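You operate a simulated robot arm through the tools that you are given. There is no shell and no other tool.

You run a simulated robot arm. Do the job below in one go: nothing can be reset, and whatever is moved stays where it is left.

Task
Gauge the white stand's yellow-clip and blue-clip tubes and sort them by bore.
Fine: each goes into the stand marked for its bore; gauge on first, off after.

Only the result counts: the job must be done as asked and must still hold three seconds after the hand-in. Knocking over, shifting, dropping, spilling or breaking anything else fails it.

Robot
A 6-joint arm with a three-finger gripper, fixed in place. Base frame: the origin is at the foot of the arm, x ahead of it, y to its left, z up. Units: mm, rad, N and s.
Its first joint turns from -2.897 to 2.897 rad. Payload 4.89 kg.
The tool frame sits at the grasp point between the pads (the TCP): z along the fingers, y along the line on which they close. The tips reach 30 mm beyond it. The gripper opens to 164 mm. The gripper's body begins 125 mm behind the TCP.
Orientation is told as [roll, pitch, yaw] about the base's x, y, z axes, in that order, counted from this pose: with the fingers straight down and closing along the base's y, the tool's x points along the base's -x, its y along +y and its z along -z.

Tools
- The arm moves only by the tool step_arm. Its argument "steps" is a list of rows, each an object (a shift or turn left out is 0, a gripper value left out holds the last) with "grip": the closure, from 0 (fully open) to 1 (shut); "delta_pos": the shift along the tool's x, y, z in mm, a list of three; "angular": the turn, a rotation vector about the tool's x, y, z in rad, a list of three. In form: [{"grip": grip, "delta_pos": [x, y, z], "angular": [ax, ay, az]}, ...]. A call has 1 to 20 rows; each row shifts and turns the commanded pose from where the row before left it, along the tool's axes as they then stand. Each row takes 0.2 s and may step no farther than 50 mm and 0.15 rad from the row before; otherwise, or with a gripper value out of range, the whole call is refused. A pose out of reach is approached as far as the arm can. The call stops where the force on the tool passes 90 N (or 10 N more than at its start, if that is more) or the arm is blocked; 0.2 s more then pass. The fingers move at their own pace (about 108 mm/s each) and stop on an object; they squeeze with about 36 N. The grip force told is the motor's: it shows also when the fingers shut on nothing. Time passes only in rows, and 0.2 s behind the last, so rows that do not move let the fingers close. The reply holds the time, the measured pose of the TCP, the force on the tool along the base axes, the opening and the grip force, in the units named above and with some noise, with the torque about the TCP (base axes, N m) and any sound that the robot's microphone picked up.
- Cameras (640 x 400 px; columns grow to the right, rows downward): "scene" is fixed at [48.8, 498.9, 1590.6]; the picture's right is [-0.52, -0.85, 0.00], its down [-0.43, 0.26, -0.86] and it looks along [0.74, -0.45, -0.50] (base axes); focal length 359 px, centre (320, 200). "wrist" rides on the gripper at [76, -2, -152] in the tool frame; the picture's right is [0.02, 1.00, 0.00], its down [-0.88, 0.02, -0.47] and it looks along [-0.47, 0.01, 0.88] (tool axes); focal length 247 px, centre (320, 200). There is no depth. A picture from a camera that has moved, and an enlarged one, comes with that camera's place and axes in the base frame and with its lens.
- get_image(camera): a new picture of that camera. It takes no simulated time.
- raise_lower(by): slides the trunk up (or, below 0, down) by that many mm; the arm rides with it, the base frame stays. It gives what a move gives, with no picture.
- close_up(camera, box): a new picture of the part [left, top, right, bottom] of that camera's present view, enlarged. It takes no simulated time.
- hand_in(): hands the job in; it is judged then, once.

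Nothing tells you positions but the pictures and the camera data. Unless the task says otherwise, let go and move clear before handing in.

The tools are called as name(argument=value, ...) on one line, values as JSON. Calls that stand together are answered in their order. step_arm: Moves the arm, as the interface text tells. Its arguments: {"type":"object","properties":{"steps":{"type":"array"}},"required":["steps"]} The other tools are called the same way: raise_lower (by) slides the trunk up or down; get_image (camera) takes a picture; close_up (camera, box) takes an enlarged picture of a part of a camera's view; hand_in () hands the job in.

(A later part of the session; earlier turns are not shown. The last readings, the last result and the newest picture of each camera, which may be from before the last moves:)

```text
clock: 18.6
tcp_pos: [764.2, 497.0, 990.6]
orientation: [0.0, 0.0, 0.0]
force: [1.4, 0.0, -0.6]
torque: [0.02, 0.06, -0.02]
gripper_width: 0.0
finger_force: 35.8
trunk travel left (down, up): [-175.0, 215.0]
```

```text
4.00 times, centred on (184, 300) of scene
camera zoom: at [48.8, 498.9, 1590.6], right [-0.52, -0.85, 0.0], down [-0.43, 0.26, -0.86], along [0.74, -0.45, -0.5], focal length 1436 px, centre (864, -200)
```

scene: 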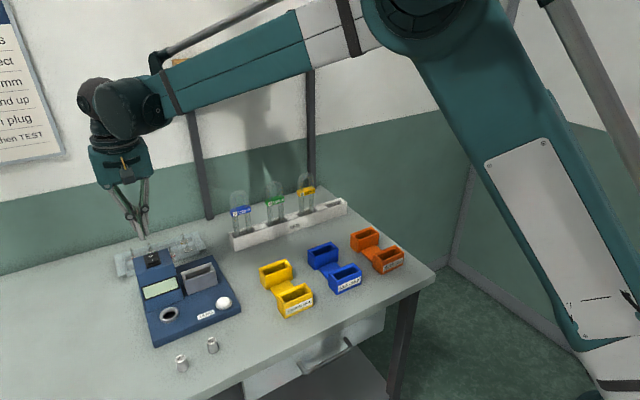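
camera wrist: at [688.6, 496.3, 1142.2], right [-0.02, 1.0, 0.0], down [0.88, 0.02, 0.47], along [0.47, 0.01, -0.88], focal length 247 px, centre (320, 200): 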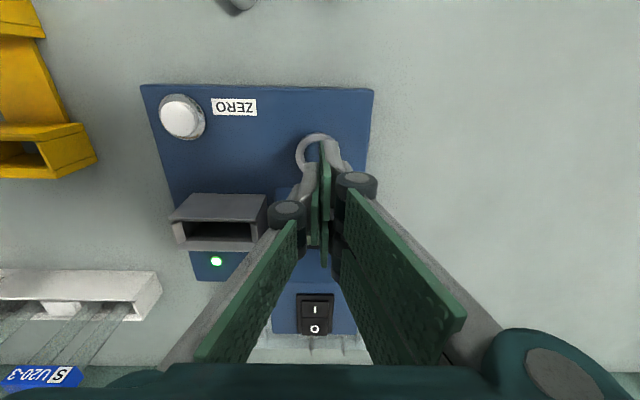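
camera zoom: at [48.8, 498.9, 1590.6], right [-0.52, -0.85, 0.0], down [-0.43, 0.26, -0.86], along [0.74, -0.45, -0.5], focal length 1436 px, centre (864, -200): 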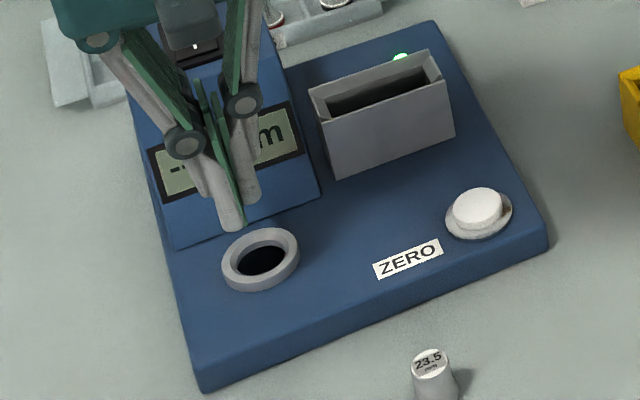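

The gripper closed to 0, so the tapered plug slipped out. I'll check where it is.

get_image(camera="scene")

close_up(camera="scene", box=[130, 320, 258, 400])

```text
taken
```

scene: 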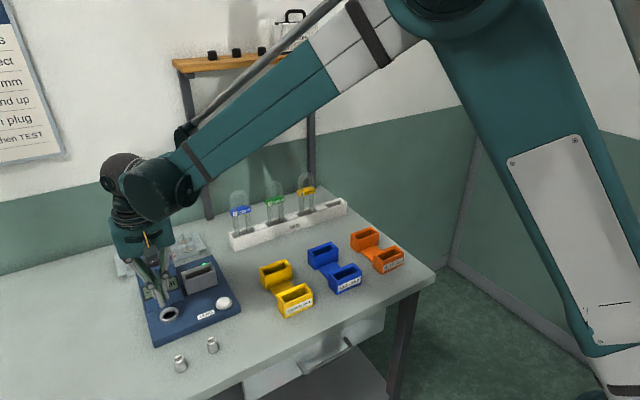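

```text
5.00 times, centred on (194, 360) of scene
camera zoom: at [48.8, 498.9, 1590.6], right [-0.52, -0.85, 0.0], down [-0.43, 0.26, -0.86], along [0.74, -0.45, -0.5], focal length 1796 px, centre (950, -600)
```

zoom: 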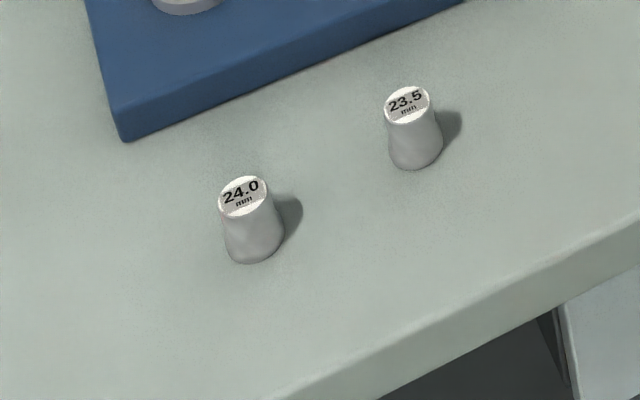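

The 24.0 plug is still standing upright about where it was. I'll look closely at its profile to find a straight part to grip.

close_up(camera="scene", box=[164, 345, 196, 380])

close_up(camera="scene", box=[196, 330, 228, 360])

```text
11.43 times, centred on (180, 362) of scene
camera zoom: at [48.8, 498.9, 1590.6], right [-0.52, -0.85, 0.0], down [-0.43, 0.26, -0.86], along [0.74, -0.45, -0.5], focal length 4104 px, centre (1920, -1657)
```

zoom: 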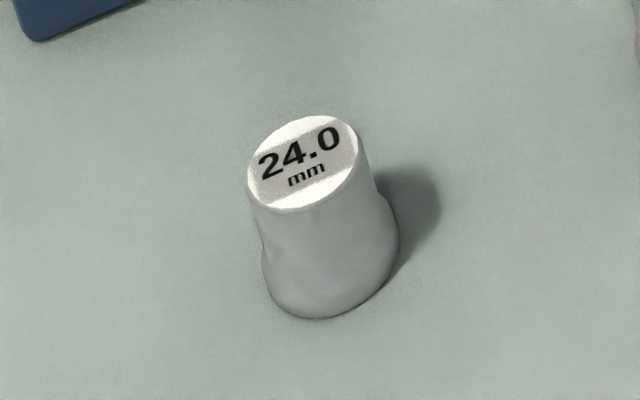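

```text
13.33 times, centred on (212, 345) of scene
camera zoom: at [48.8, 498.9, 1590.6], right [-0.52, -0.85, 0.0], down [-0.43, 0.26, -0.86], along [0.74, -0.45, -0.5], focal length 4788 px, centre (1760, -1733)
```

zoom: 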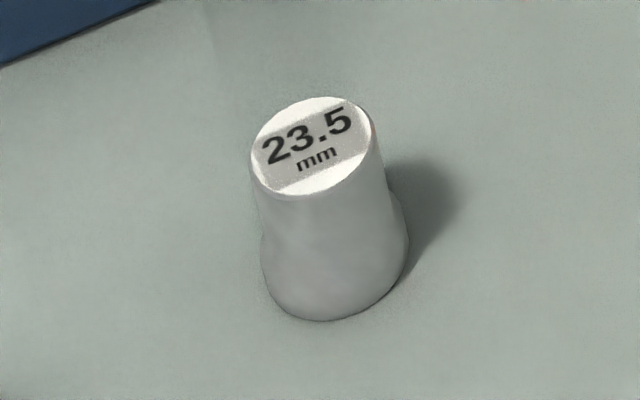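

The plug has a straight 20 mm neck above a 24 mm foot. I'll go back, open above it and re-grip, this time lifting a little at a time and checking.

step_arm(steps=[{"grip": 0.72, "delta_pos": [36, 1, 0]}, {"grip": 0.72, "delta_pos": [36, 1, 0]}, {"grip": 0.72, "delta_pos": [36, 1, 0]}, {"grip": 0.72, "delta_pos": [35.6, 0.6, 0]}, {"grip": 0.72}, {"grip": 0.72}])

close_up(camera="wrist", box=[224, 100, 416, 220])

```text
clock: 20.0
tcp_pos: [622.6, 499.7, 991.9]
orientation: [0.001, 0.001, 0.0]
force: [0.7, -0.4, -0.4]
torque: [0.0, -0.07, -0.03]
gripper_width: 45.9
finger_force: 0.1
trunk travel left (down, up): [-175.0, 215.0]
```

```text
3.33 times, centred on (320, 160) of wrist
camera zoom: at [546.1, 499.3, 1143.7], right [-0.02, 1.0, 0.0], down [0.88, 0.02, 0.47], along [0.47, 0.01, -0.88], focal length 823 px, centre (320, 333)
```

zoom: 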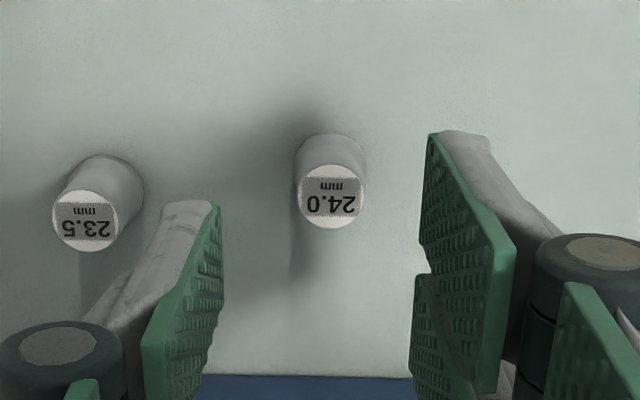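

The plug has moved to about (621.5, 503.7). I'll align to it, go down and re-grip.

step_arm(steps=[{"grip": 0.72, "delta_pos": [0, 4, 20]}, {"grip": 0.72, "delta_pos": [0, 0, 20]}, {"grip": 0.72, "delta_pos": [0, 0, 15]}, {"grip": 0.72, "delta_pos": [0, 0, 6]}, {"grip": 0.72}])

close_up(camera="wrist", box=[224, 120, 416, 240])

close_up(camera="scene", box=[148, 330, 212, 370])

```text
clock: 21.2
tcp_pos: [618.9, 504.7, 931.8]
orientation: [0.001, 0.0, 0.001]
force: [-0.6, 0.3, 0.2]
torque: [0.0, 0.01, 0.01]
gripper_width: 46.0
finger_force: 0.0
trunk travel left (down, up): [-175.0, 215.0]
```

```text
3.33 times, centred on (320, 180) of wrist
camera zoom: at [543.9, 502.6, 1082.5], right [-0.02, 1.0, 0.0], down [0.88, 0.02, 0.47], along [0.47, 0.01, -0.88], focal length 823 px, centre (320, 267)
```

zoom: 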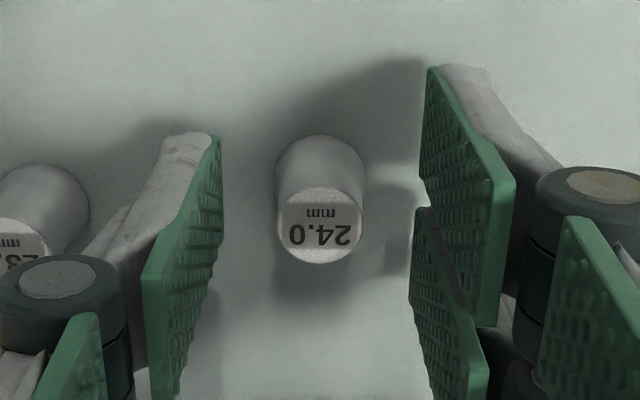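

```text
10.00 times, centred on (180, 350) of scene
camera zoom: at [48.8, 498.9, 1590.6], right [-0.52, -0.85, 0.0], down [-0.43, 0.26, -0.86], along [0.74, -0.45, -0.5], focal length 3591 px, centre (1720, -1300)
```

zoom: 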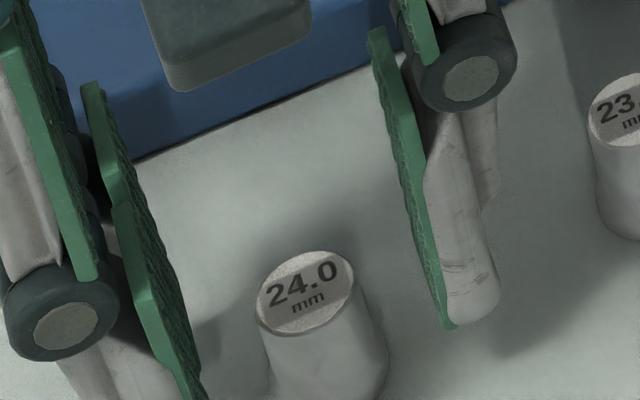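

step_arm(steps=[{"grip": 1}, {"grip": 1}, {"grip": 1}, {"grip": 1}, {"grip": 1, "delta_pos": [0, 0, -2]}, {"grip": 1, "delta_pos": [0, 0, -2]}])

close_up(camera="wrist", box=[224, 120, 416, 240])

close_up(camera="scene", box=[148, 335, 212, 375])

```text
clock: 22.6
tcp_pos: [619.6, 503.6, 934.1]
orientation: [0.0, 0.0, 0.001]
force: [0.1, 0.5, -0.2]
torque: [0.0, 0.02, -0.02]
gripper_width: 20.1
finger_force: 36.3
trunk travel left (down, up): [-175.0, 215.0]
```

```text
3.33 times, centred on (320, 180) of wrist
camera zoom: at [543.9, 502.3, 1086.2], right [-0.02, 1.0, 0.0], down [0.88, 0.02, 0.47], along [0.47, 0.01, -0.88], focal length 823 px, centre (320, 267)
```

zoom: 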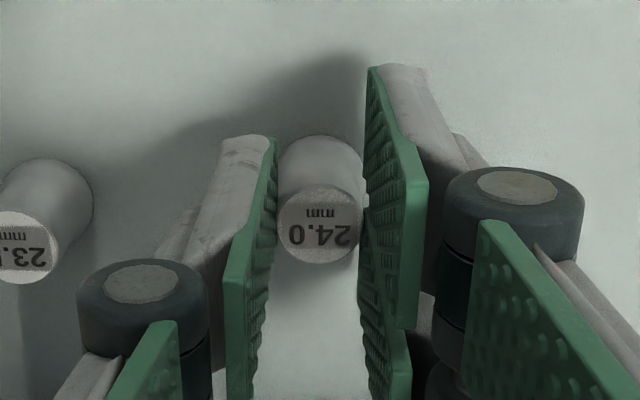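

```text
10.00 times, centred on (180, 355) of scene
camera zoom: at [48.8, 498.9, 1590.6], right [-0.52, -0.85, 0.0], down [-0.43, 0.26, -0.86], along [0.74, -0.45, -0.5], focal length 3591 px, centre (1720, -1350)
```

zoom: 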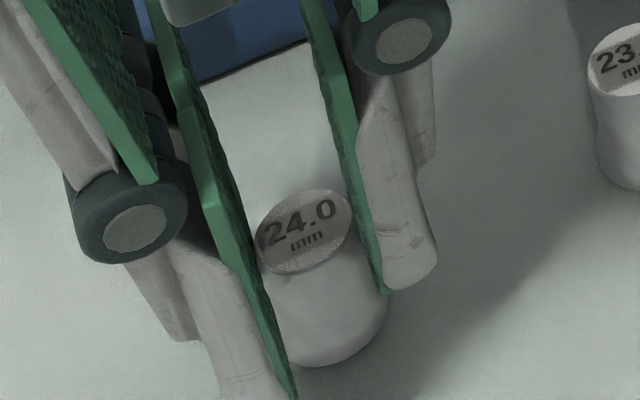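

The plug is lifting with the gripper this time. I'll continue slowly.

step_arm(steps=[{"grip": 1, "delta_pos": [0, 0, -3]}, {"grip": 1, "delta_pos": [0, 0, -4]}, {"grip": 1, "delta_pos": [0, 0, -4]}, {"grip": 1, "delta_pos": [0, 0, -4]}])

close_up(camera="wrist", box=[224, 120, 416, 240])

close_up(camera="scene", box=[148, 335, 212, 375])

```text
clock: 23.6
tcp_pos: [618.9, 503.7, 948.5]
orientation: [-0.001, 0.001, 0.0]
force: [0.7, 0.2, -1.0]
torque: [0.0, 0.0, -0.01]
gripper_width: 20.1
finger_force: 35.6
trunk travel left (down, up): [-175.0, 215.0]
```

```text
3.33 times, centred on (320, 180) of wrist
camera zoom: at [543.6, 502.5, 1100.7], right [-0.02, 1.0, 0.0], down [0.88, 0.02, 0.47], along [0.47, 0.01, -0.88], focal length 823 px, centre (320, 267)
```

zoom: 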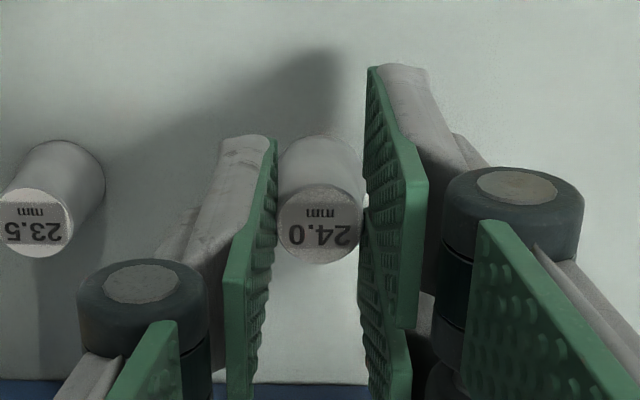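

```text
10.00 times, centred on (180, 355) of scene
camera zoom: at [48.8, 498.9, 1590.6], right [-0.52, -0.85, 0.0], down [-0.43, 0.26, -0.86], along [0.74, -0.45, -0.5], focal length 3591 px, centre (1720, -1350)
```

zoom: 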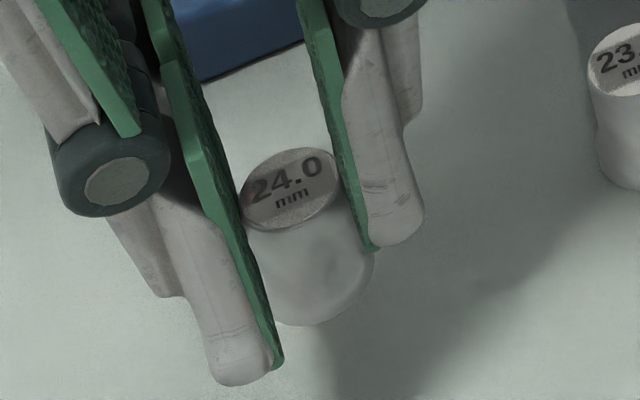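

The grip is solid now, so the first slip was probably from moving too fast. I'll lift a bit more and carry it gently to the ring.

step_arm(steps=[{"grip": 1, "delta_pos": [0, 0, -5]}, {"grip": 1, "delta_pos": [0, 0, -5]}, {"grip": 1, "delta_pos": [0, 0, -5]}, {"grip": 1, "delta_pos": [0, 0, -5]}, {"grip": 1, "delta_pos": [-4, 0, 0]}, {"grip": 1, "delta_pos": [-8, -0.5, 0]}, {"grip": 1, "delta_pos": [-9, -0.5, 0]}, {"grip": 1, "delta_pos": [-9, -0.5, 0]}, {"grip": 1, "delta_pos": [-9, -0.5, 0]}, {"grip": 1, "delta_pos": [-9, -0.5, 0]}, {"grip": 1, "delta_pos": [-9, -0.5, 0]}])

get_image(camera="wrist")

```text
clock: 26.0
tcp_pos: [677.5, 498.5, 969.1]
orientation: [0.0, 0.0, 0.0]
force: [-0.2, 0.4, -1.2]
torque: [-0.03, -0.06, -0.02]
gripper_width: 19.8
finger_force: 36.2
trunk travel left (down, up): [-175.0, 215.0]
```

```text
taken
camera wrist: at [601.0, 498.4, 1120.8], right [-0.02, 1.0, 0.0], down [0.88, 0.02, 0.47], along [0.47, 0.01, -0.88], focal length 247 px, centre (320, 200)
```

wrist: 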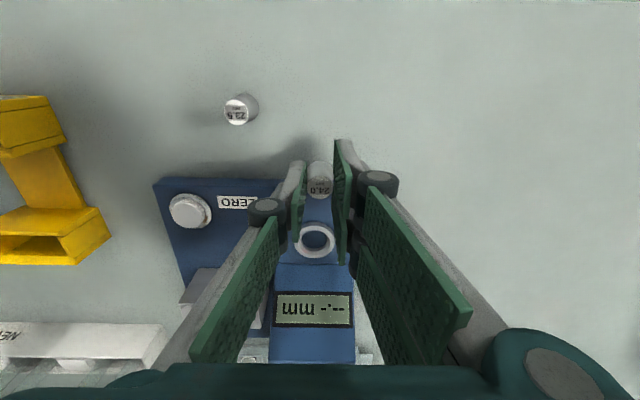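

close_up(camera="wrist", box=[272, 150, 368, 270])

close_up(camera="scene", box=[136, 290, 216, 340])

```text
3.33 times, centred on (320, 210) of wrist
camera zoom: at [601.0, 498.4, 1120.8], right [-0.02, 1.0, 0.0], down [0.88, 0.02, 0.47], along [0.47, 0.01, -0.88], focal length 823 px, centre (320, 167)
```

zoom: 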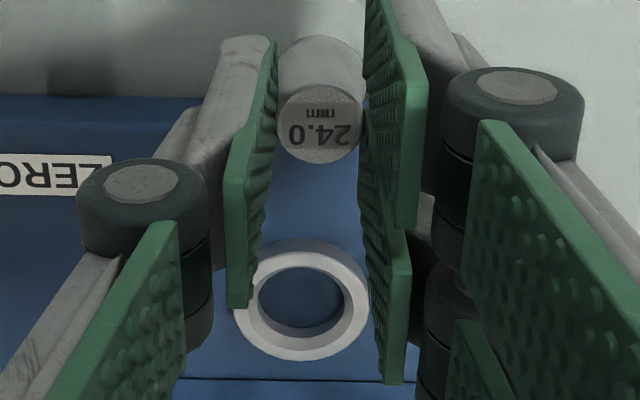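

```text
8.00 times, centred on (176, 315) of scene
camera zoom: at [48.8, 498.9, 1590.6], right [-0.52, -0.85, 0.0], down [-0.43, 0.26, -0.86], along [0.74, -0.45, -0.5], focal length 2873 px, centre (1472, -720)
```

zoom: 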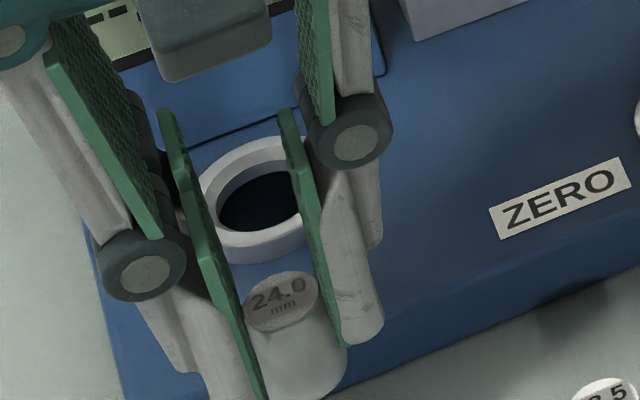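

The plug is still firmly held. The ring is about 82 mm further out and 3.7 mm to the right, so I'll approach most of the way and check again.

step_arm(steps=[{"grip": 1, "delta_pos": [-9, -0.5, 0]}, {"grip": 1, "delta_pos": [-9, -0.5, 0]}, {"grip": 1, "delta_pos": [-9, -0.5, 0]}, {"grip": 1, "delta_pos": [-9, -0.5, 0]}, {"grip": 1, "delta_pos": [-9, -0.5, 0]}, {"grip": 1, "delta_pos": [-9, -0.5, 0]}, {"grip": 1, "delta_pos": [-9, -0.7, 0]}, {"grip": 1, "delta_pos": [-9, 0, 0]}, {"grip": 1, "delta_pos": [-6, 0, 0]}, {"grip": 1}])

close_up(camera="wrist", box=[256, 120, 384, 200])

close_up(camera="scene", box=[136, 285, 216, 335])

```text
clock: 28.2
tcp_pos: [754.6, 496.4, 968.9]
orientation: [0.001, 0.0, -0.002]
force: [0.4, 0.2, -0.2]
torque: [0.02, -0.01, -0.02]
gripper_width: 19.6
finger_force: 36.1
trunk travel left (down, up): [-175.0, 215.0]
```

```text
5.00 times, centred on (320, 160) of wrist
camera zoom: at [679.0, 495.5, 1121.1], right [-0.02, 1.0, 0.0], down [0.88, 0.02, 0.47], along [0.47, 0.01, -0.88], focal length 1235 px, centre (320, 400)
```

zoom: 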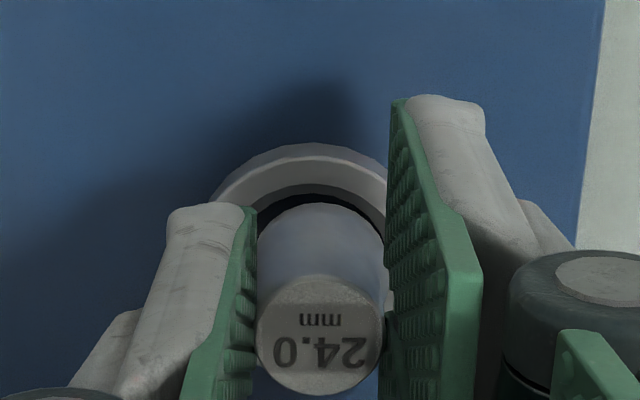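

```text
8.00 times, centred on (176, 310) of scene
camera zoom: at [48.8, 498.9, 1590.6], right [-0.52, -0.85, 0.0], down [-0.43, 0.26, -0.86], along [0.74, -0.45, -0.5], focal length 2873 px, centre (1472, -680)
```

zoom: 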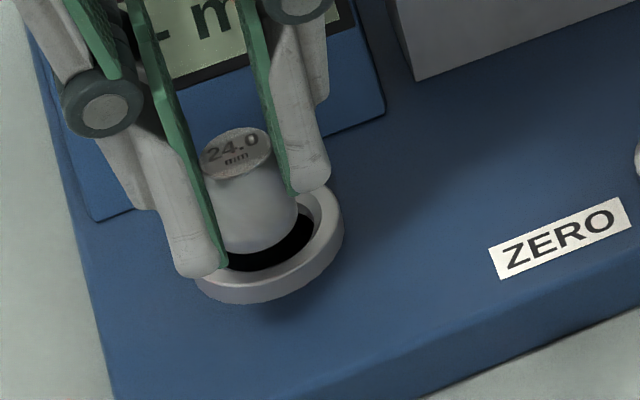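

step_arm(steps=[{"grip": 1, "delta_pos": [-4, -0.7, 0]}, {"grip": 1, "delta_pos": [-4, -0.7, 0]}, {"grip": 1, "delta_pos": [0, 0, 4]}, {"grip": 1, "delta_pos": [0, 0, 4]}, {"grip": 1}])

close_up(camera="wrist", box=[256, 120, 384, 200])

close_up(camera="scene", box=[136, 285, 216, 335])

```text
clock: 29.4
tcp_pos: [763.4, 495.3, 961.0]
orientation: [0.0, -0.002, 0.0]
force: [4.4, 2.4, 22.5]
torque: [0.08, -0.59, -0.07]
gripper_width: 19.9
finger_force: 36.1
trunk travel left (down, up): [-175.0, 215.0]
```

```text
5.00 times, centred on (320, 160) of wrist
camera zoom: at [686.3, 493.9, 1113.9], right [-0.02, 1.0, 0.0], down [0.88, 0.02, 0.47], along [0.47, 0.01, -0.88], focal length 1235 px, centre (320, 400)
```

zoom: 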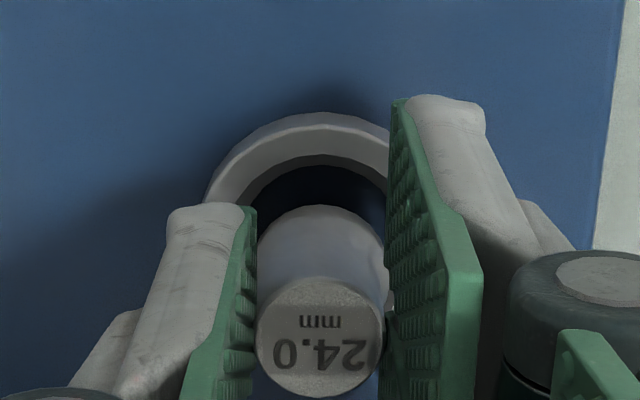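

```text
8.00 times, centred on (176, 310) of scene
camera zoom: at [48.8, 498.9, 1590.6], right [-0.52, -0.85, 0.0], down [-0.43, 0.26, -0.86], along [0.74, -0.45, -0.5], focal length 2873 px, centre (1472, -680)
```

zoom: 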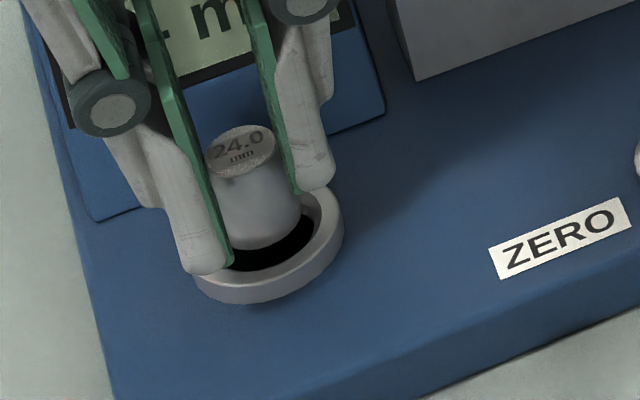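

I touched the ring's far edge, so the ring top is at z≈920, which puts its centre nearer x≈759. I'll raise, shift back 4 mm and lower gently.

step_arm(steps=[{"grip": 1, "delta_pos": [0, 0, -4]}, {"grip": 1, "delta_pos": [2, -0.3, 0]}, {"grip": 1, "delta_pos": [2, -0.3, 0]}, {"grip": 1}, {"grip": 1, "delta_pos": [0, 0, 2]}, {"grip": 1, "delta_pos": [0, 0, 2]}])

close_up(camera="wrist", box=[256, 120, 384, 200])

close_up(camera="scene", box=[136, 285, 216, 335])

```text
clock: 30.8
tcp_pos: [757.9, 494.1, 961.9]
orientation: [0.0, 0.001, 0.0]
force: [-0.1, -0.4, -0.4]
torque: [0.02, -0.01, 0.04]
gripper_width: 20.0
finger_force: 35.9
trunk travel left (down, up): [-175.0, 215.0]
```

```text
5.00 times, centred on (320, 160) of wrist
camera zoom: at [682.7, 493.6, 1112.8], right [-0.02, 1.0, 0.0], down [0.88, 0.02, 0.47], along [0.47, 0.01, -0.88], focal length 1235 px, centre (320, 400)
```

zoom: 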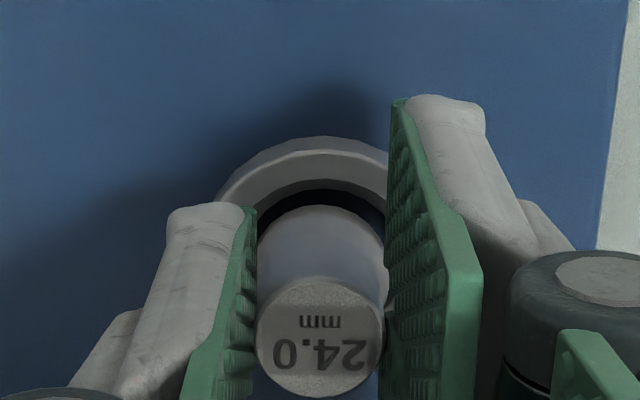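

```text
8.00 times, centred on (176, 310) of scene
camera zoom: at [48.8, 498.9, 1590.6], right [-0.52, -0.85, 0.0], down [-0.43, 0.26, -0.86], along [0.74, -0.45, -0.5], focal length 2873 px, centre (1472, -680)
```

zoom: 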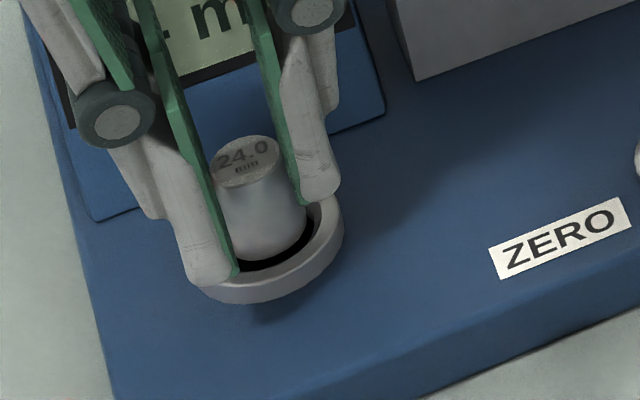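

No contact now and it looks aligned. I'll lower on into the ring.

step_arm(steps=[{"grip": 1, "delta_pos": [0, 0, 1.5]}, {"grip": 1, "delta_pos": [0, 0, 1.5]}, {"grip": 1, "delta_pos": [0, 0, 1.5]}])

close_up(camera="wrist", box=[256, 120, 384, 200])

close_up(camera="scene", box=[136, 285, 216, 335])

```text
clock: 31.6
tcp_pos: [759.1, 495.1, 956.7]
orientation: [0.0, 0.0, 0.001]
force: [1.2, -0.5, -0.8]
torque: [0.05, 0.0, 0.01]
gripper_width: 19.7
finger_force: 35.3
trunk travel left (down, up): [-175.0, 215.0]
```

```text
5.00 times, centred on (320, 160) of wrist
camera zoom: at [682.2, 493.8, 1108.6], right [-0.02, 1.0, 0.0], down [0.88, 0.02, 0.47], along [0.47, 0.01, -0.88], focal length 1235 px, centre (320, 400)
```

zoom: 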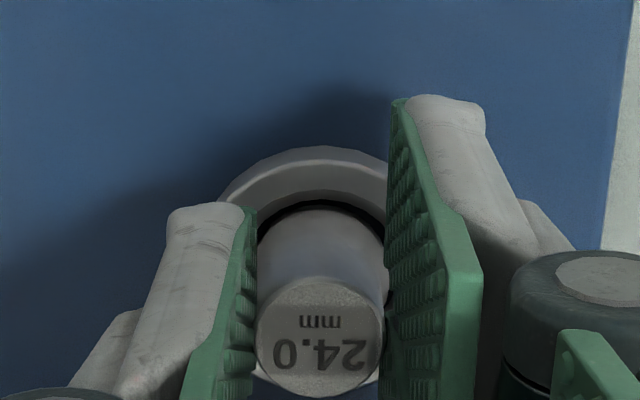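

```text
8.00 times, centred on (176, 310) of scene
camera zoom: at [48.8, 498.9, 1590.6], right [-0.52, -0.85, 0.0], down [-0.43, 0.26, -0.86], along [0.74, -0.45, -0.5], focal length 2873 px, centre (1472, -680)
```

zoom: 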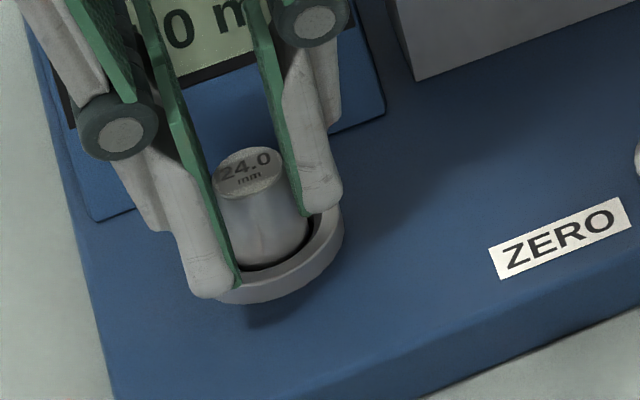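

The plug is going in and the display has started to read something. I'll keep lowering.

step_arm(steps=[{"grip": 1, "delta_pos": [0, 0, 1.5]}, {"grip": 1, "delta_pos": [0, 0, 1.5]}, {"grip": 1, "delta_pos": [0, 0, 1.5]}])

close_up(camera="scene", box=[136, 270, 216, 320])

```text
clock: 32.4
tcp_pos: [758.9, 495.4, 953.3]
orientation: [0.0, 0.0, 0.001]
force: [2.3, 2.8, 22.9]
torque: [0.1, -0.19, 0.07]
gripper_width: 19.5
finger_force: 36.1
trunk travel left (down, up): [-175.0, 215.0]
```

```text
8.00 times, centred on (176, 295) of scene
camera zoom: at [48.8, 498.9, 1590.6], right [-0.52, -0.85, 0.0], down [-0.43, 0.26, -0.86], along [0.74, -0.45, -0.5], focal length 2873 px, centre (1472, -560)
```

zoom: 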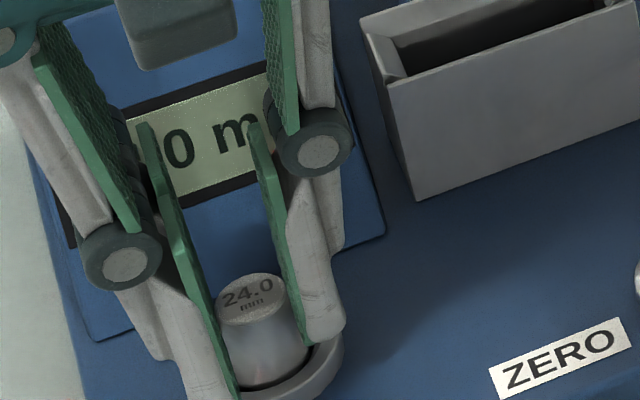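

The plug has bottomed with a centred force. I'll release it, lift clear and read the display.

step_arm(steps=[{"grip": 1, "delta_pos": [0, 0, -1]}, {"grip": 0.8}, {"grip": 0.72}, {"grip": 0.72}, {"grip": 0.72, "delta_pos": [0, 0, -10]}, {"grip": 0.72, "delta_pos": [0, 0, -20]}, {"grip": 0.72, "delta_pos": [0, 0, -20]}])

get_image(camera="wrist")

close_up(camera="scene", box=[120, 260, 248, 340])

```text
clock: 34.0
tcp_pos: [757.9, 493.7, 1003.2]
orientation: [0.002, 0.0, 0.0]
force: [0.5, 0.8, 0.0]
torque: [-0.07, 0.07, 0.02]
gripper_width: 45.7
finger_force: 0.1
trunk travel left (down, up): [-175.0, 215.0]
```

```text
taken
camera wrist: at [682.8, 493.0, 1155.1], right [-0.02, 1.0, 0.0], down [0.88, 0.02, 0.47], along [0.47, 0.01, -0.88], focal length 247 px, centre (320, 200)
```

wrist: 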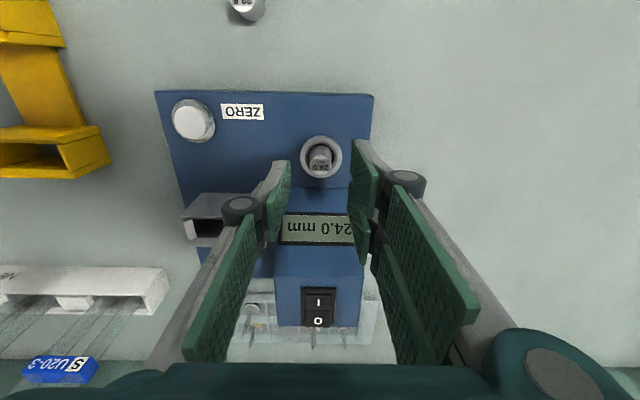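

```text
5.00 times, centred on (184, 300) of scene
camera zoom: at [48.8, 498.9, 1590.6], right [-0.52, -0.85, 0.0], down [-0.43, 0.26, -0.86], along [0.74, -0.45, -0.5], focal length 1796 px, centre (1000, -300)
```

zoom: 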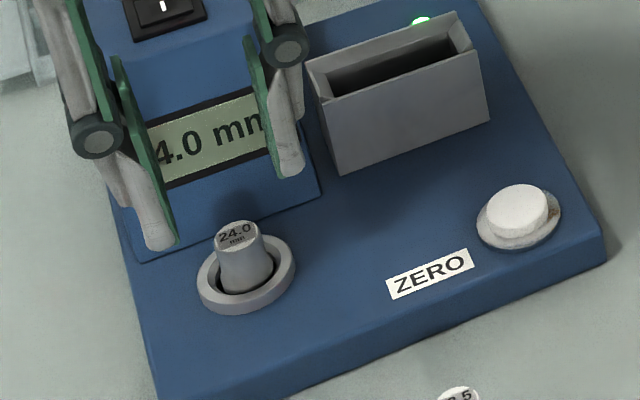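

The plug stands in the ring. I'll read the display more closely.

close_up(camera="wrist", box=[270, 190, 366, 250])

close_up(camera="wrist", box=[150, 80, 390, 200])

```text
6.67 times, centred on (318, 220) of wrist
camera zoom: at [682.8, 493.0, 1155.1], right [-0.02, 1.0, 0.0], down [0.88, 0.02, 0.47], along [0.47, 0.01, -0.88], focal length 1646 px, centre (333, 67)
```

zoom: 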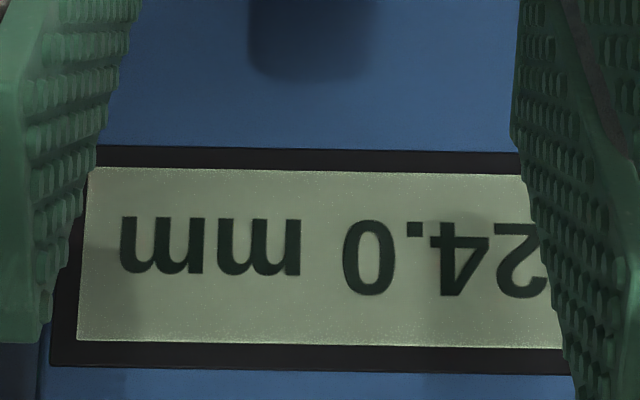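

```text
2.67 times, centred on (270, 140) of wrist
camera zoom: at [682.8, 493.0, 1155.1], right [-0.02, 1.0, 0.0], down [0.88, 0.02, 0.47], along [0.47, 0.01, -0.88], focal length 659 px, centre (453, 360)
```

zoom: 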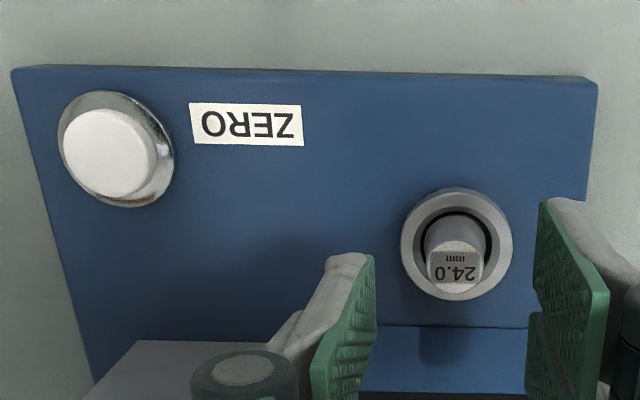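

The display reads 24.0 mm with the 24.0 plug seated. I'll press ZERO as the notice asks, using closed fingers over the button at about (729.5, 372.5, 920).

step_arm(steps=[{"grip": 0.72, "delta_pos": [0, 0, -10]}, {"grip": 0.72, "delta_pos": [7.1, -30.4, 0]}, {"grip": 1, "delta_pos": [7.1, -30.4, 0]}, {"grip": 1, "delta_pos": [7.1, -30.4, 0]}, {"grip": 1, "delta_pos": [7.1, -30.4, 0]}, {"grip": 1, "delta_pos": [0, 0, 20]}, {"grip": 1, "delta_pos": [0, 0, 10]}, {"grip": 1}])

get_image(camera="wrist")

close_up(camera="scene", box=[130, 250, 258, 330])

```text
clock: 35.8
tcp_pos: [730.8, 373.1, 981.3]
orientation: [0.0, 0.0, 0.001]
force: [0.8, -1.3, 0.7]
torque: [0.04, 0.03, 0.0]
gripper_width: 0.0
finger_force: 36.4
trunk travel left (down, up): [-175.0, 215.0]
```

```text
taken
camera wrist: at [654.5, 372.0, 1134.0], right [-0.02, 1.0, 0.0], down [0.88, 0.02, 0.47], along [0.47, 0.01, -0.88], focal length 247 px, centre (320, 200)
```

wrist: 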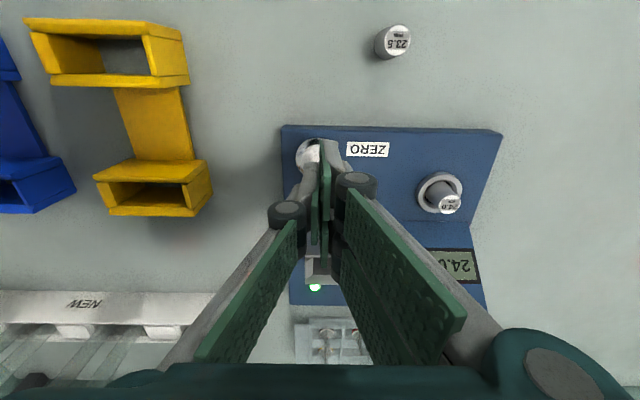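

```text
5.00 times, centred on (194, 290) of scene
camera zoom: at [48.8, 498.9, 1590.6], right [-0.52, -0.85, 0.0], down [-0.43, 0.26, -0.86], along [0.74, -0.45, -0.5], focal length 1796 px, centre (950, -250)
```

zoom: 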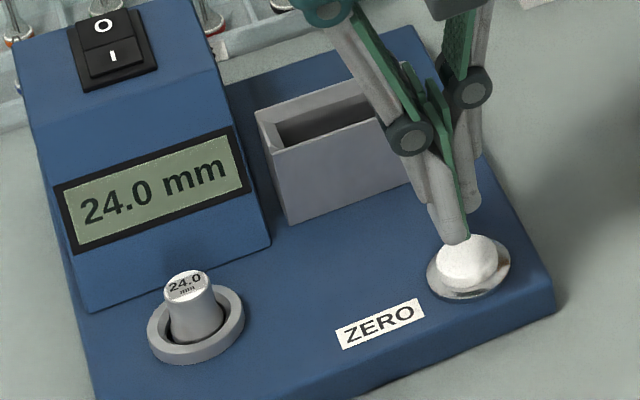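

step_arm(steps=[{"grip": 1, "delta_pos": [0, 0, 12]}, {"grip": 1, "delta_pos": [0, 0, 10]}, {"grip": 1, "delta_pos": [0, 0, 3]}, {"grip": 1, "delta_pos": [0, 0, 2]}])

close_up(camera="scene", box=[130, 250, 258, 330])

```text
clock: 36.8
tcp_pos: [730.1, 373.7, 954.2]
orientation: [-0.002, 0.0, -0.001]
force: [-0.4, -0.2, 0.8]
torque: [0.02, 0.03, 0.03]
gripper_width: 0.3
finger_force: 36.1
trunk travel left (down, up): [-175.0, 215.0]
```

```text
5.00 times, centred on (194, 290) of scene
camera zoom: at [48.8, 498.9, 1590.6], right [-0.52, -0.85, 0.0], down [-0.43, 0.26, -0.86], along [0.74, -0.45, -0.5], focal length 1796 px, centre (950, -250)
```

zoom: 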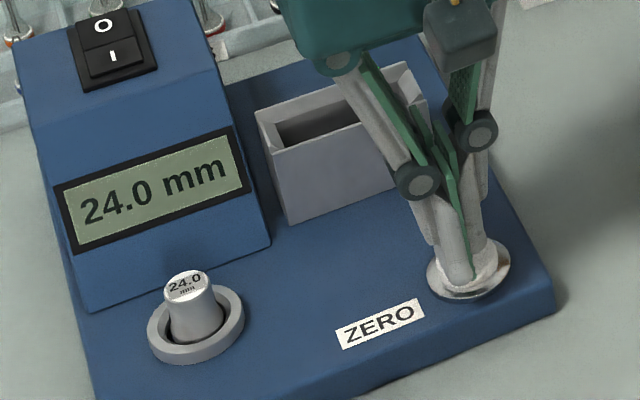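

step_arm(steps=[{"grip": 1, "delta_pos": [0, 0, 1.5]}, {"grip": 1, "delta_pos": [0, 0, 1.5]}, {"grip": 1, "delta_pos": [0, 0, 1.5]}])

close_up(camera="scene", box=[130, 250, 258, 330])

```text
clock: 37.6
tcp_pos: [731.4, 373.8, 950.9]
orientation: [0.0, -0.001, 0.0]
force: [-0.1, -0.6, -0.4]
torque: [-0.01, 0.03, 0.02]
gripper_width: 0.2
finger_force: 36.2
trunk travel left (down, up): [-175.0, 215.0]
```

```text
5.00 times, centred on (194, 290) of scene
camera zoom: at [48.8, 498.9, 1590.6], right [-0.52, -0.85, 0.0], down [-0.43, 0.26, -0.86], along [0.74, -0.45, -0.5], focal length 1796 px, centre (950, -250)
```

zoom: 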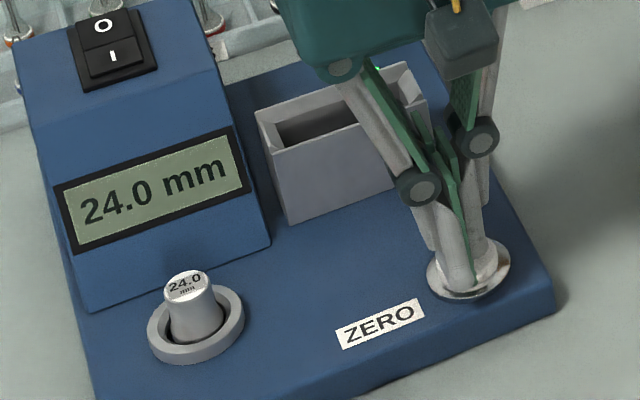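

step_arm(steps=[{"grip": 1, "delta_pos": [0, 0, 1.5]}, {"grip": 1, "delta_pos": [0, 0, 1.5]}, {"grip": 1, "delta_pos": [0, 0, 1.5]}])

close_up(camera="scene", box=[130, 250, 258, 330])

```text
clock: 38.4
tcp_pos: [731.2, 373.3, 946.4]
orientation: [0.0, 0.001, 0.0]
force: [-0.1, -0.9, 0.5]
torque: [0.03, 0.0, -0.01]
gripper_width: 0.3
finger_force: 35.5
trunk travel left (down, up): [-175.0, 215.0]
```

```text
5.00 times, centred on (194, 290) of scene
camera zoom: at [48.8, 498.9, 1590.6], right [-0.52, -0.85, 0.0], down [-0.43, 0.26, -0.86], along [0.74, -0.45, -0.5], focal length 1796 px, centre (950, -250)
```

zoom: 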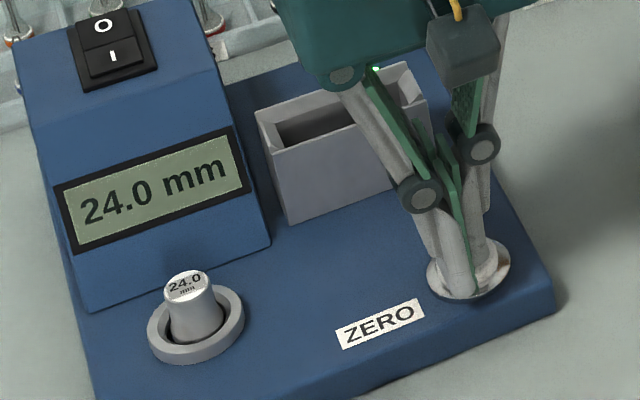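

step_arm(steps=[{"grip": 1, "delta_pos": [0, 0, 1.5]}, {"grip": 1, "delta_pos": [0, 0, 1.5]}])

close_up(camera="scene", box=[130, 250, 258, 330])

```text
clock: 39.0
tcp_pos: [730.1, 373.8, 945.7]
orientation: [0.001, -0.001, 0.0]
force: [0.4, -0.4, -0.1]
torque: [0.0, -0.03, 0.02]
gripper_width: 0.0
finger_force: 36.2
trunk travel left (down, up): [-175.0, 215.0]
```

```text
5.00 times, centred on (194, 290) of scene
camera zoom: at [48.8, 498.9, 1590.6], right [-0.52, -0.85, 0.0], down [-0.43, 0.26, -0.86], along [0.74, -0.45, -0.5], focal length 1796 px, centre (950, -250)
```

zoom: 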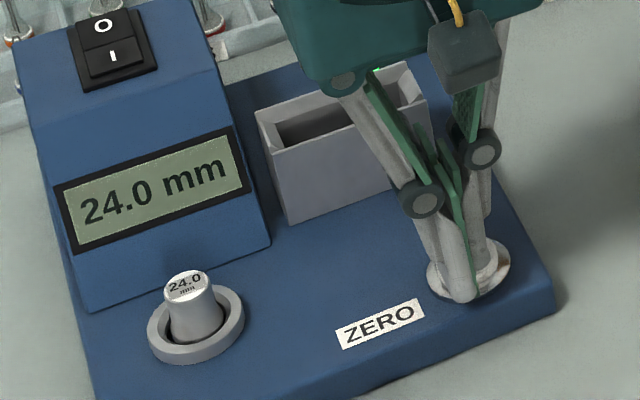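

step_arm(steps=[{"grip": 1, "delta_pos": [0, 0, 1.5]}, {"grip": 1, "delta_pos": [0, 0, 1.5]}])

close_up(camera="scene", box=[130, 250, 258, 330])

```text
clock: 39.6
tcp_pos: [730.9, 373.3, 940.6]
orientation: [0.0, -0.001, 0.0]
force: [-0.1, 0.4, 1.5]
torque: [0.01, 0.01, -0.01]
gripper_width: 0.1
finger_force: 36.1
trunk travel left (down, up): [-175.0, 215.0]
```

```text
5.00 times, centred on (194, 290) of scene
camera zoom: at [48.8, 498.9, 1590.6], right [-0.52, -0.85, 0.0], down [-0.43, 0.26, -0.86], along [0.74, -0.45, -0.5], focal length 1796 px, centre (950, -250)
```

zoom: 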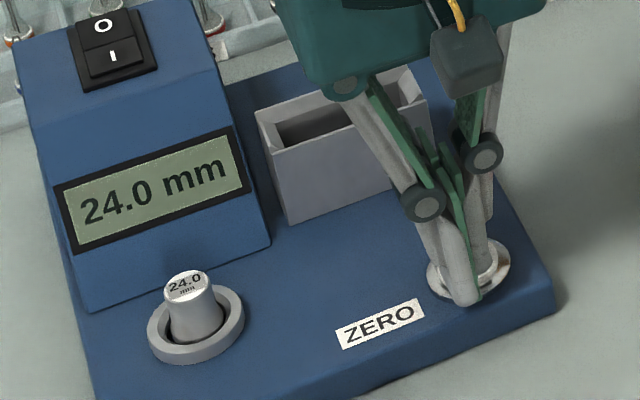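

step_arm(steps=[{"grip": 1, "delta_pos": [0, 0, 1.5]}, {"grip": 1, "delta_pos": [0, 0, 1]}])

close_up(camera="scene", box=[130, 250, 258, 330])

close_up(camera="wrist", box=[256, 110, 384, 190])

```text
clock: 40.2
tcp_pos: [729.9, 372.5, 938.8]
orientation: [0.0, 0.0, 0.0]
force: [0.1, 2.0, 3.6]
torque: [0.03, 0.02, 0.01]
gripper_width: 0.0
finger_force: 36.0
trunk travel left (down, up): [-175.0, 215.0]
heard: click
```

```text
5.00 times, centred on (194, 290) of scene
camera zoom: at [48.8, 498.9, 1590.6], right [-0.52, -0.85, 0.0], down [-0.43, 0.26, -0.86], along [0.74, -0.45, -0.5], focal length 1796 px, centre (950, -250)
```

zoom: 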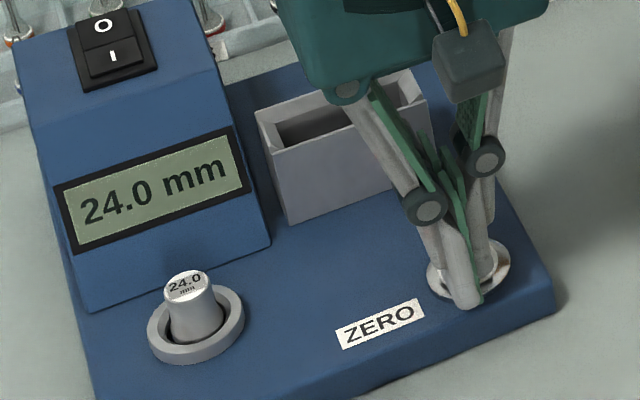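

```text
5.00 times, centred on (320, 150) of wrist
camera zoom: at [654.1, 371.5, 1090.8], right [-0.02, 1.0, 0.0], down [0.88, 0.02, 0.47], along [0.47, 0.01, -0.88], focal length 1235 px, centre (320, 450)
```

zoom: 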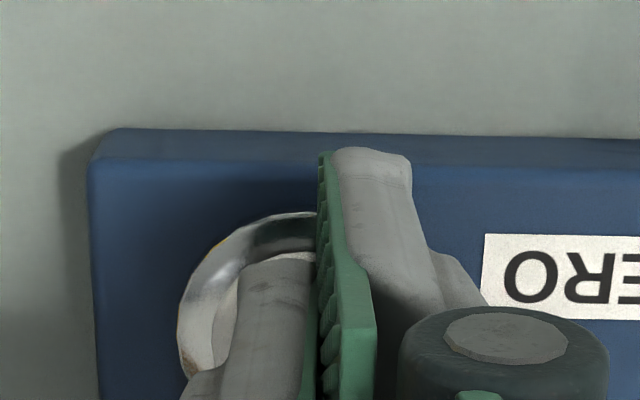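

Heard the click, so ZERO is set and the display still reads 24.0. Next I'll go back to the plug and take it out of the ring.

step_arm(steps=[{"grip": 1, "delta_pos": [0, 0, -5]}, {"grip": 1, "delta_pos": [0, 0, -20]}, {"grip": 1, "delta_pos": [0, 0, -40]}, {"grip": 0.72, "delta_pos": [-7.1, 30.4, 0]}, {"grip": 0.72, "delta_pos": [-7.1, 30.4, 0]}, {"grip": 0.72, "delta_pos": [-7.1, 30.4, 0]}, {"grip": 0.72, "delta_pos": [-7.1, 30.4, 0]}, {"grip": 0.72}])

close_up(camera="wrist", box=[240, 110, 400, 210])

close_up(camera="scene", box=[130, 250, 258, 330])

```text
clock: 42.0
tcp_pos: [759.2, 492.5, 1000.6]
orientation: [0.0, 0.0, -0.001]
force: [0.7, 0.1, 0.0]
torque: [-0.05, 0.06, -0.02]
gripper_width: 46.2
finger_force: 0.0
trunk travel left (down, up): [-175.0, 215.0]
```

```text
4.00 times, centred on (320, 160) of wrist
camera zoom: at [682.7, 492.0, 1154.1], right [-0.02, 1.0, 0.0], down [0.88, 0.02, 0.47], along [0.47, 0.01, -0.88], focal length 988 px, centre (320, 360)
```

zoom: 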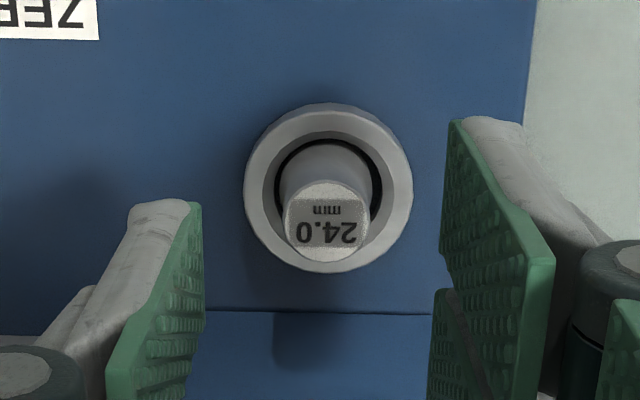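

```text
5.00 times, centred on (194, 290) of scene
camera zoom: at [48.8, 498.9, 1590.6], right [-0.52, -0.85, 0.0], down [-0.43, 0.26, -0.86], along [0.74, -0.45, -0.5], focal length 1796 px, centre (950, -250)
```

zoom: 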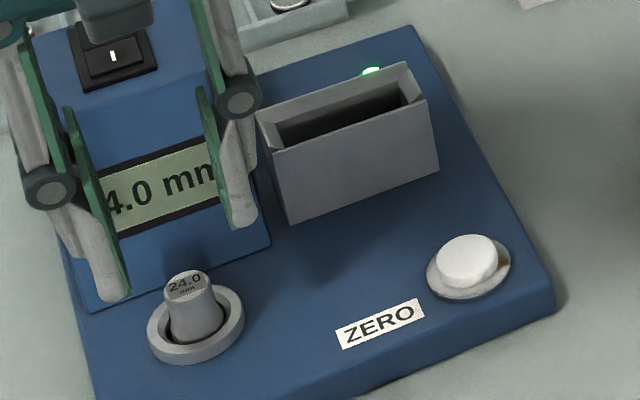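

step_arm(steps=[{"grip": 0.72, "delta_pos": [0, 1, 20]}, {"grip": 0.72, "delta_pos": [0, 0, 20]}, {"grip": 0.72, "delta_pos": [0, 0, 9]}, {"grip": 0.72}, {"grip": 0.85}, {"grip": 1}, {"grip": 1}, {"grip": 1}])

close_up(camera="wrist", box=[256, 120, 384, 200])

```text
clock: 43.8
tcp_pos: [760.6, 494.9, 953.7]
orientation: [-0.001, 0.0, 0.0]
force: [0.7, -0.1, -0.5]
torque: [0.0, 0.0, -0.01]
gripper_width: 19.9
finger_force: 35.6
trunk travel left (down, up): [-175.0, 215.0]
```

```text
5.00 times, centred on (320, 160) of wrist
camera zoom: at [683.8, 493.7, 1105.1], right [-0.02, 1.0, 0.0], down [0.88, 0.02, 0.47], along [0.47, 0.01, -0.88], focal length 1235 px, centre (320, 400)
```

zoom: 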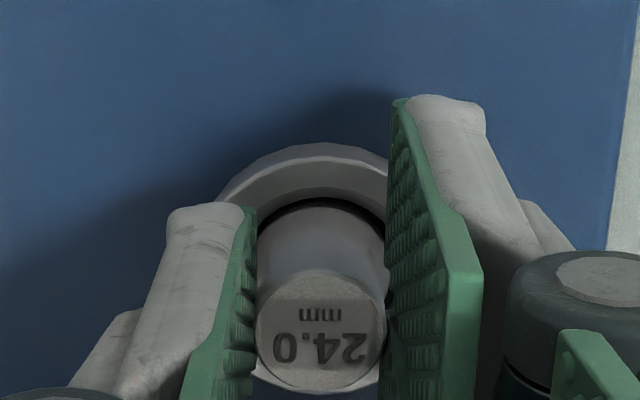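

step_arm(steps=[{"grip": 1, "delta_pos": [0, 0, -3]}, {"grip": 1, "delta_pos": [0, 0, -4]}, {"grip": 1, "delta_pos": [0, 0, -5]}, {"grip": 1, "delta_pos": [0, 0, -5]}, {"grip": 1, "delta_pos": [0, 0, -5]}, {"grip": 1, "delta_pos": [4, 0, 0]}, {"grip": 1, "delta_pos": [8, 0.4, 0]}, {"grip": 1, "delta_pos": [10, 0.4, 0]}, {"grip": 1, "delta_pos": [10, 0.4, 0]}, {"grip": 1, "delta_pos": [10, 0.4, 0]}, {"grip": 1, "delta_pos": [10, 0.4, 0]}, {"grip": 1, "delta_pos": [10, 0.4, 0]}, {"grip": 1, "delta_pos": [10, 0.4, 0]}, {"grip": 1, "delta_pos": [10, 0.4, 0]}, {"grip": 1, "delta_pos": [10, 0.4, 0]}, {"grip": 1, "delta_pos": [10, 0.4, 0]}, {"grip": 1, "delta_pos": [10, 0.4, 0]}, {"grip": 1, "delta_pos": [10, 0.4, 0]}, {"grip": 1, "delta_pos": [10, 0, 0]}, {"grip": 1, "delta_pos": [6, 0, 0]}])

get_image(camera="wrist")

close_up(camera="scene", box=[120, 280, 280, 380])

```text
clock: 48.0
tcp_pos: [619.3, 501.4, 976.1]
orientation: [0.0, -0.001, 0.002]
force: [-0.1, 1.3, -1.3]
torque: [0.05, 0.02, 0.02]
gripper_width: 19.7
finger_force: 36.0
trunk travel left (down, up): [-175.0, 215.0]
```

```text
taken
camera wrist: at [543.3, 500.2, 1128.3], right [-0.02, 1.0, 0.0], down [0.88, 0.02, 0.47], along [0.47, 0.01, -0.88], focal length 247 px, centre (320, 200)
```

wrist: 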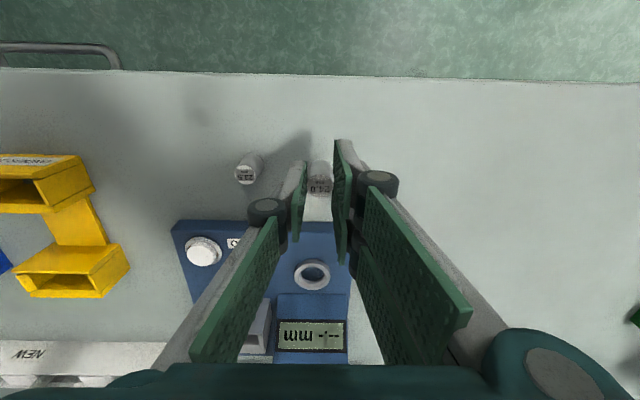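

```text
4.00 times, centred on (200, 330) of scene
camera zoom: at [48.8, 498.9, 1590.6], right [-0.52, -0.85, 0.0], down [-0.43, 0.26, -0.86], along [0.74, -0.45, -0.5], focal length 1436 px, centre (800, -320)
```

zoom: 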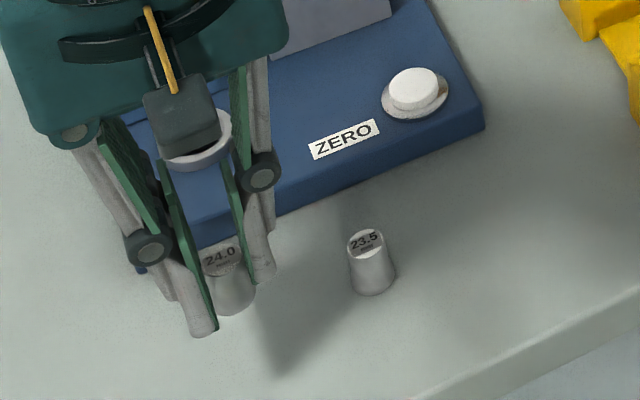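

step_arm(steps=[{"grip": 1, "delta_pos": [0, -1, 8]}, {"grip": 1, "delta_pos": [0, 0, 10]}, {"grip": 1, "delta_pos": [0, 0, 10]}, {"grip": 1, "delta_pos": [0, 0, 8]}, {"grip": 1, "delta_pos": [0, 0, 4]}, {"grip": 1, "delta_pos": [0, 0, 1.5]}])

```text
clock: 49.4
tcp_pos: [621.7, 499.8, 934.5]
orientation: [0.0, 0.0, 0.0]
force: [-0.5, 0.5, -1.0]
torque: [-0.01, 0.02, 0.01]
gripper_width: 19.9
finger_force: 36.1
trunk travel left (down, up): [-175.0, 215.0]
```

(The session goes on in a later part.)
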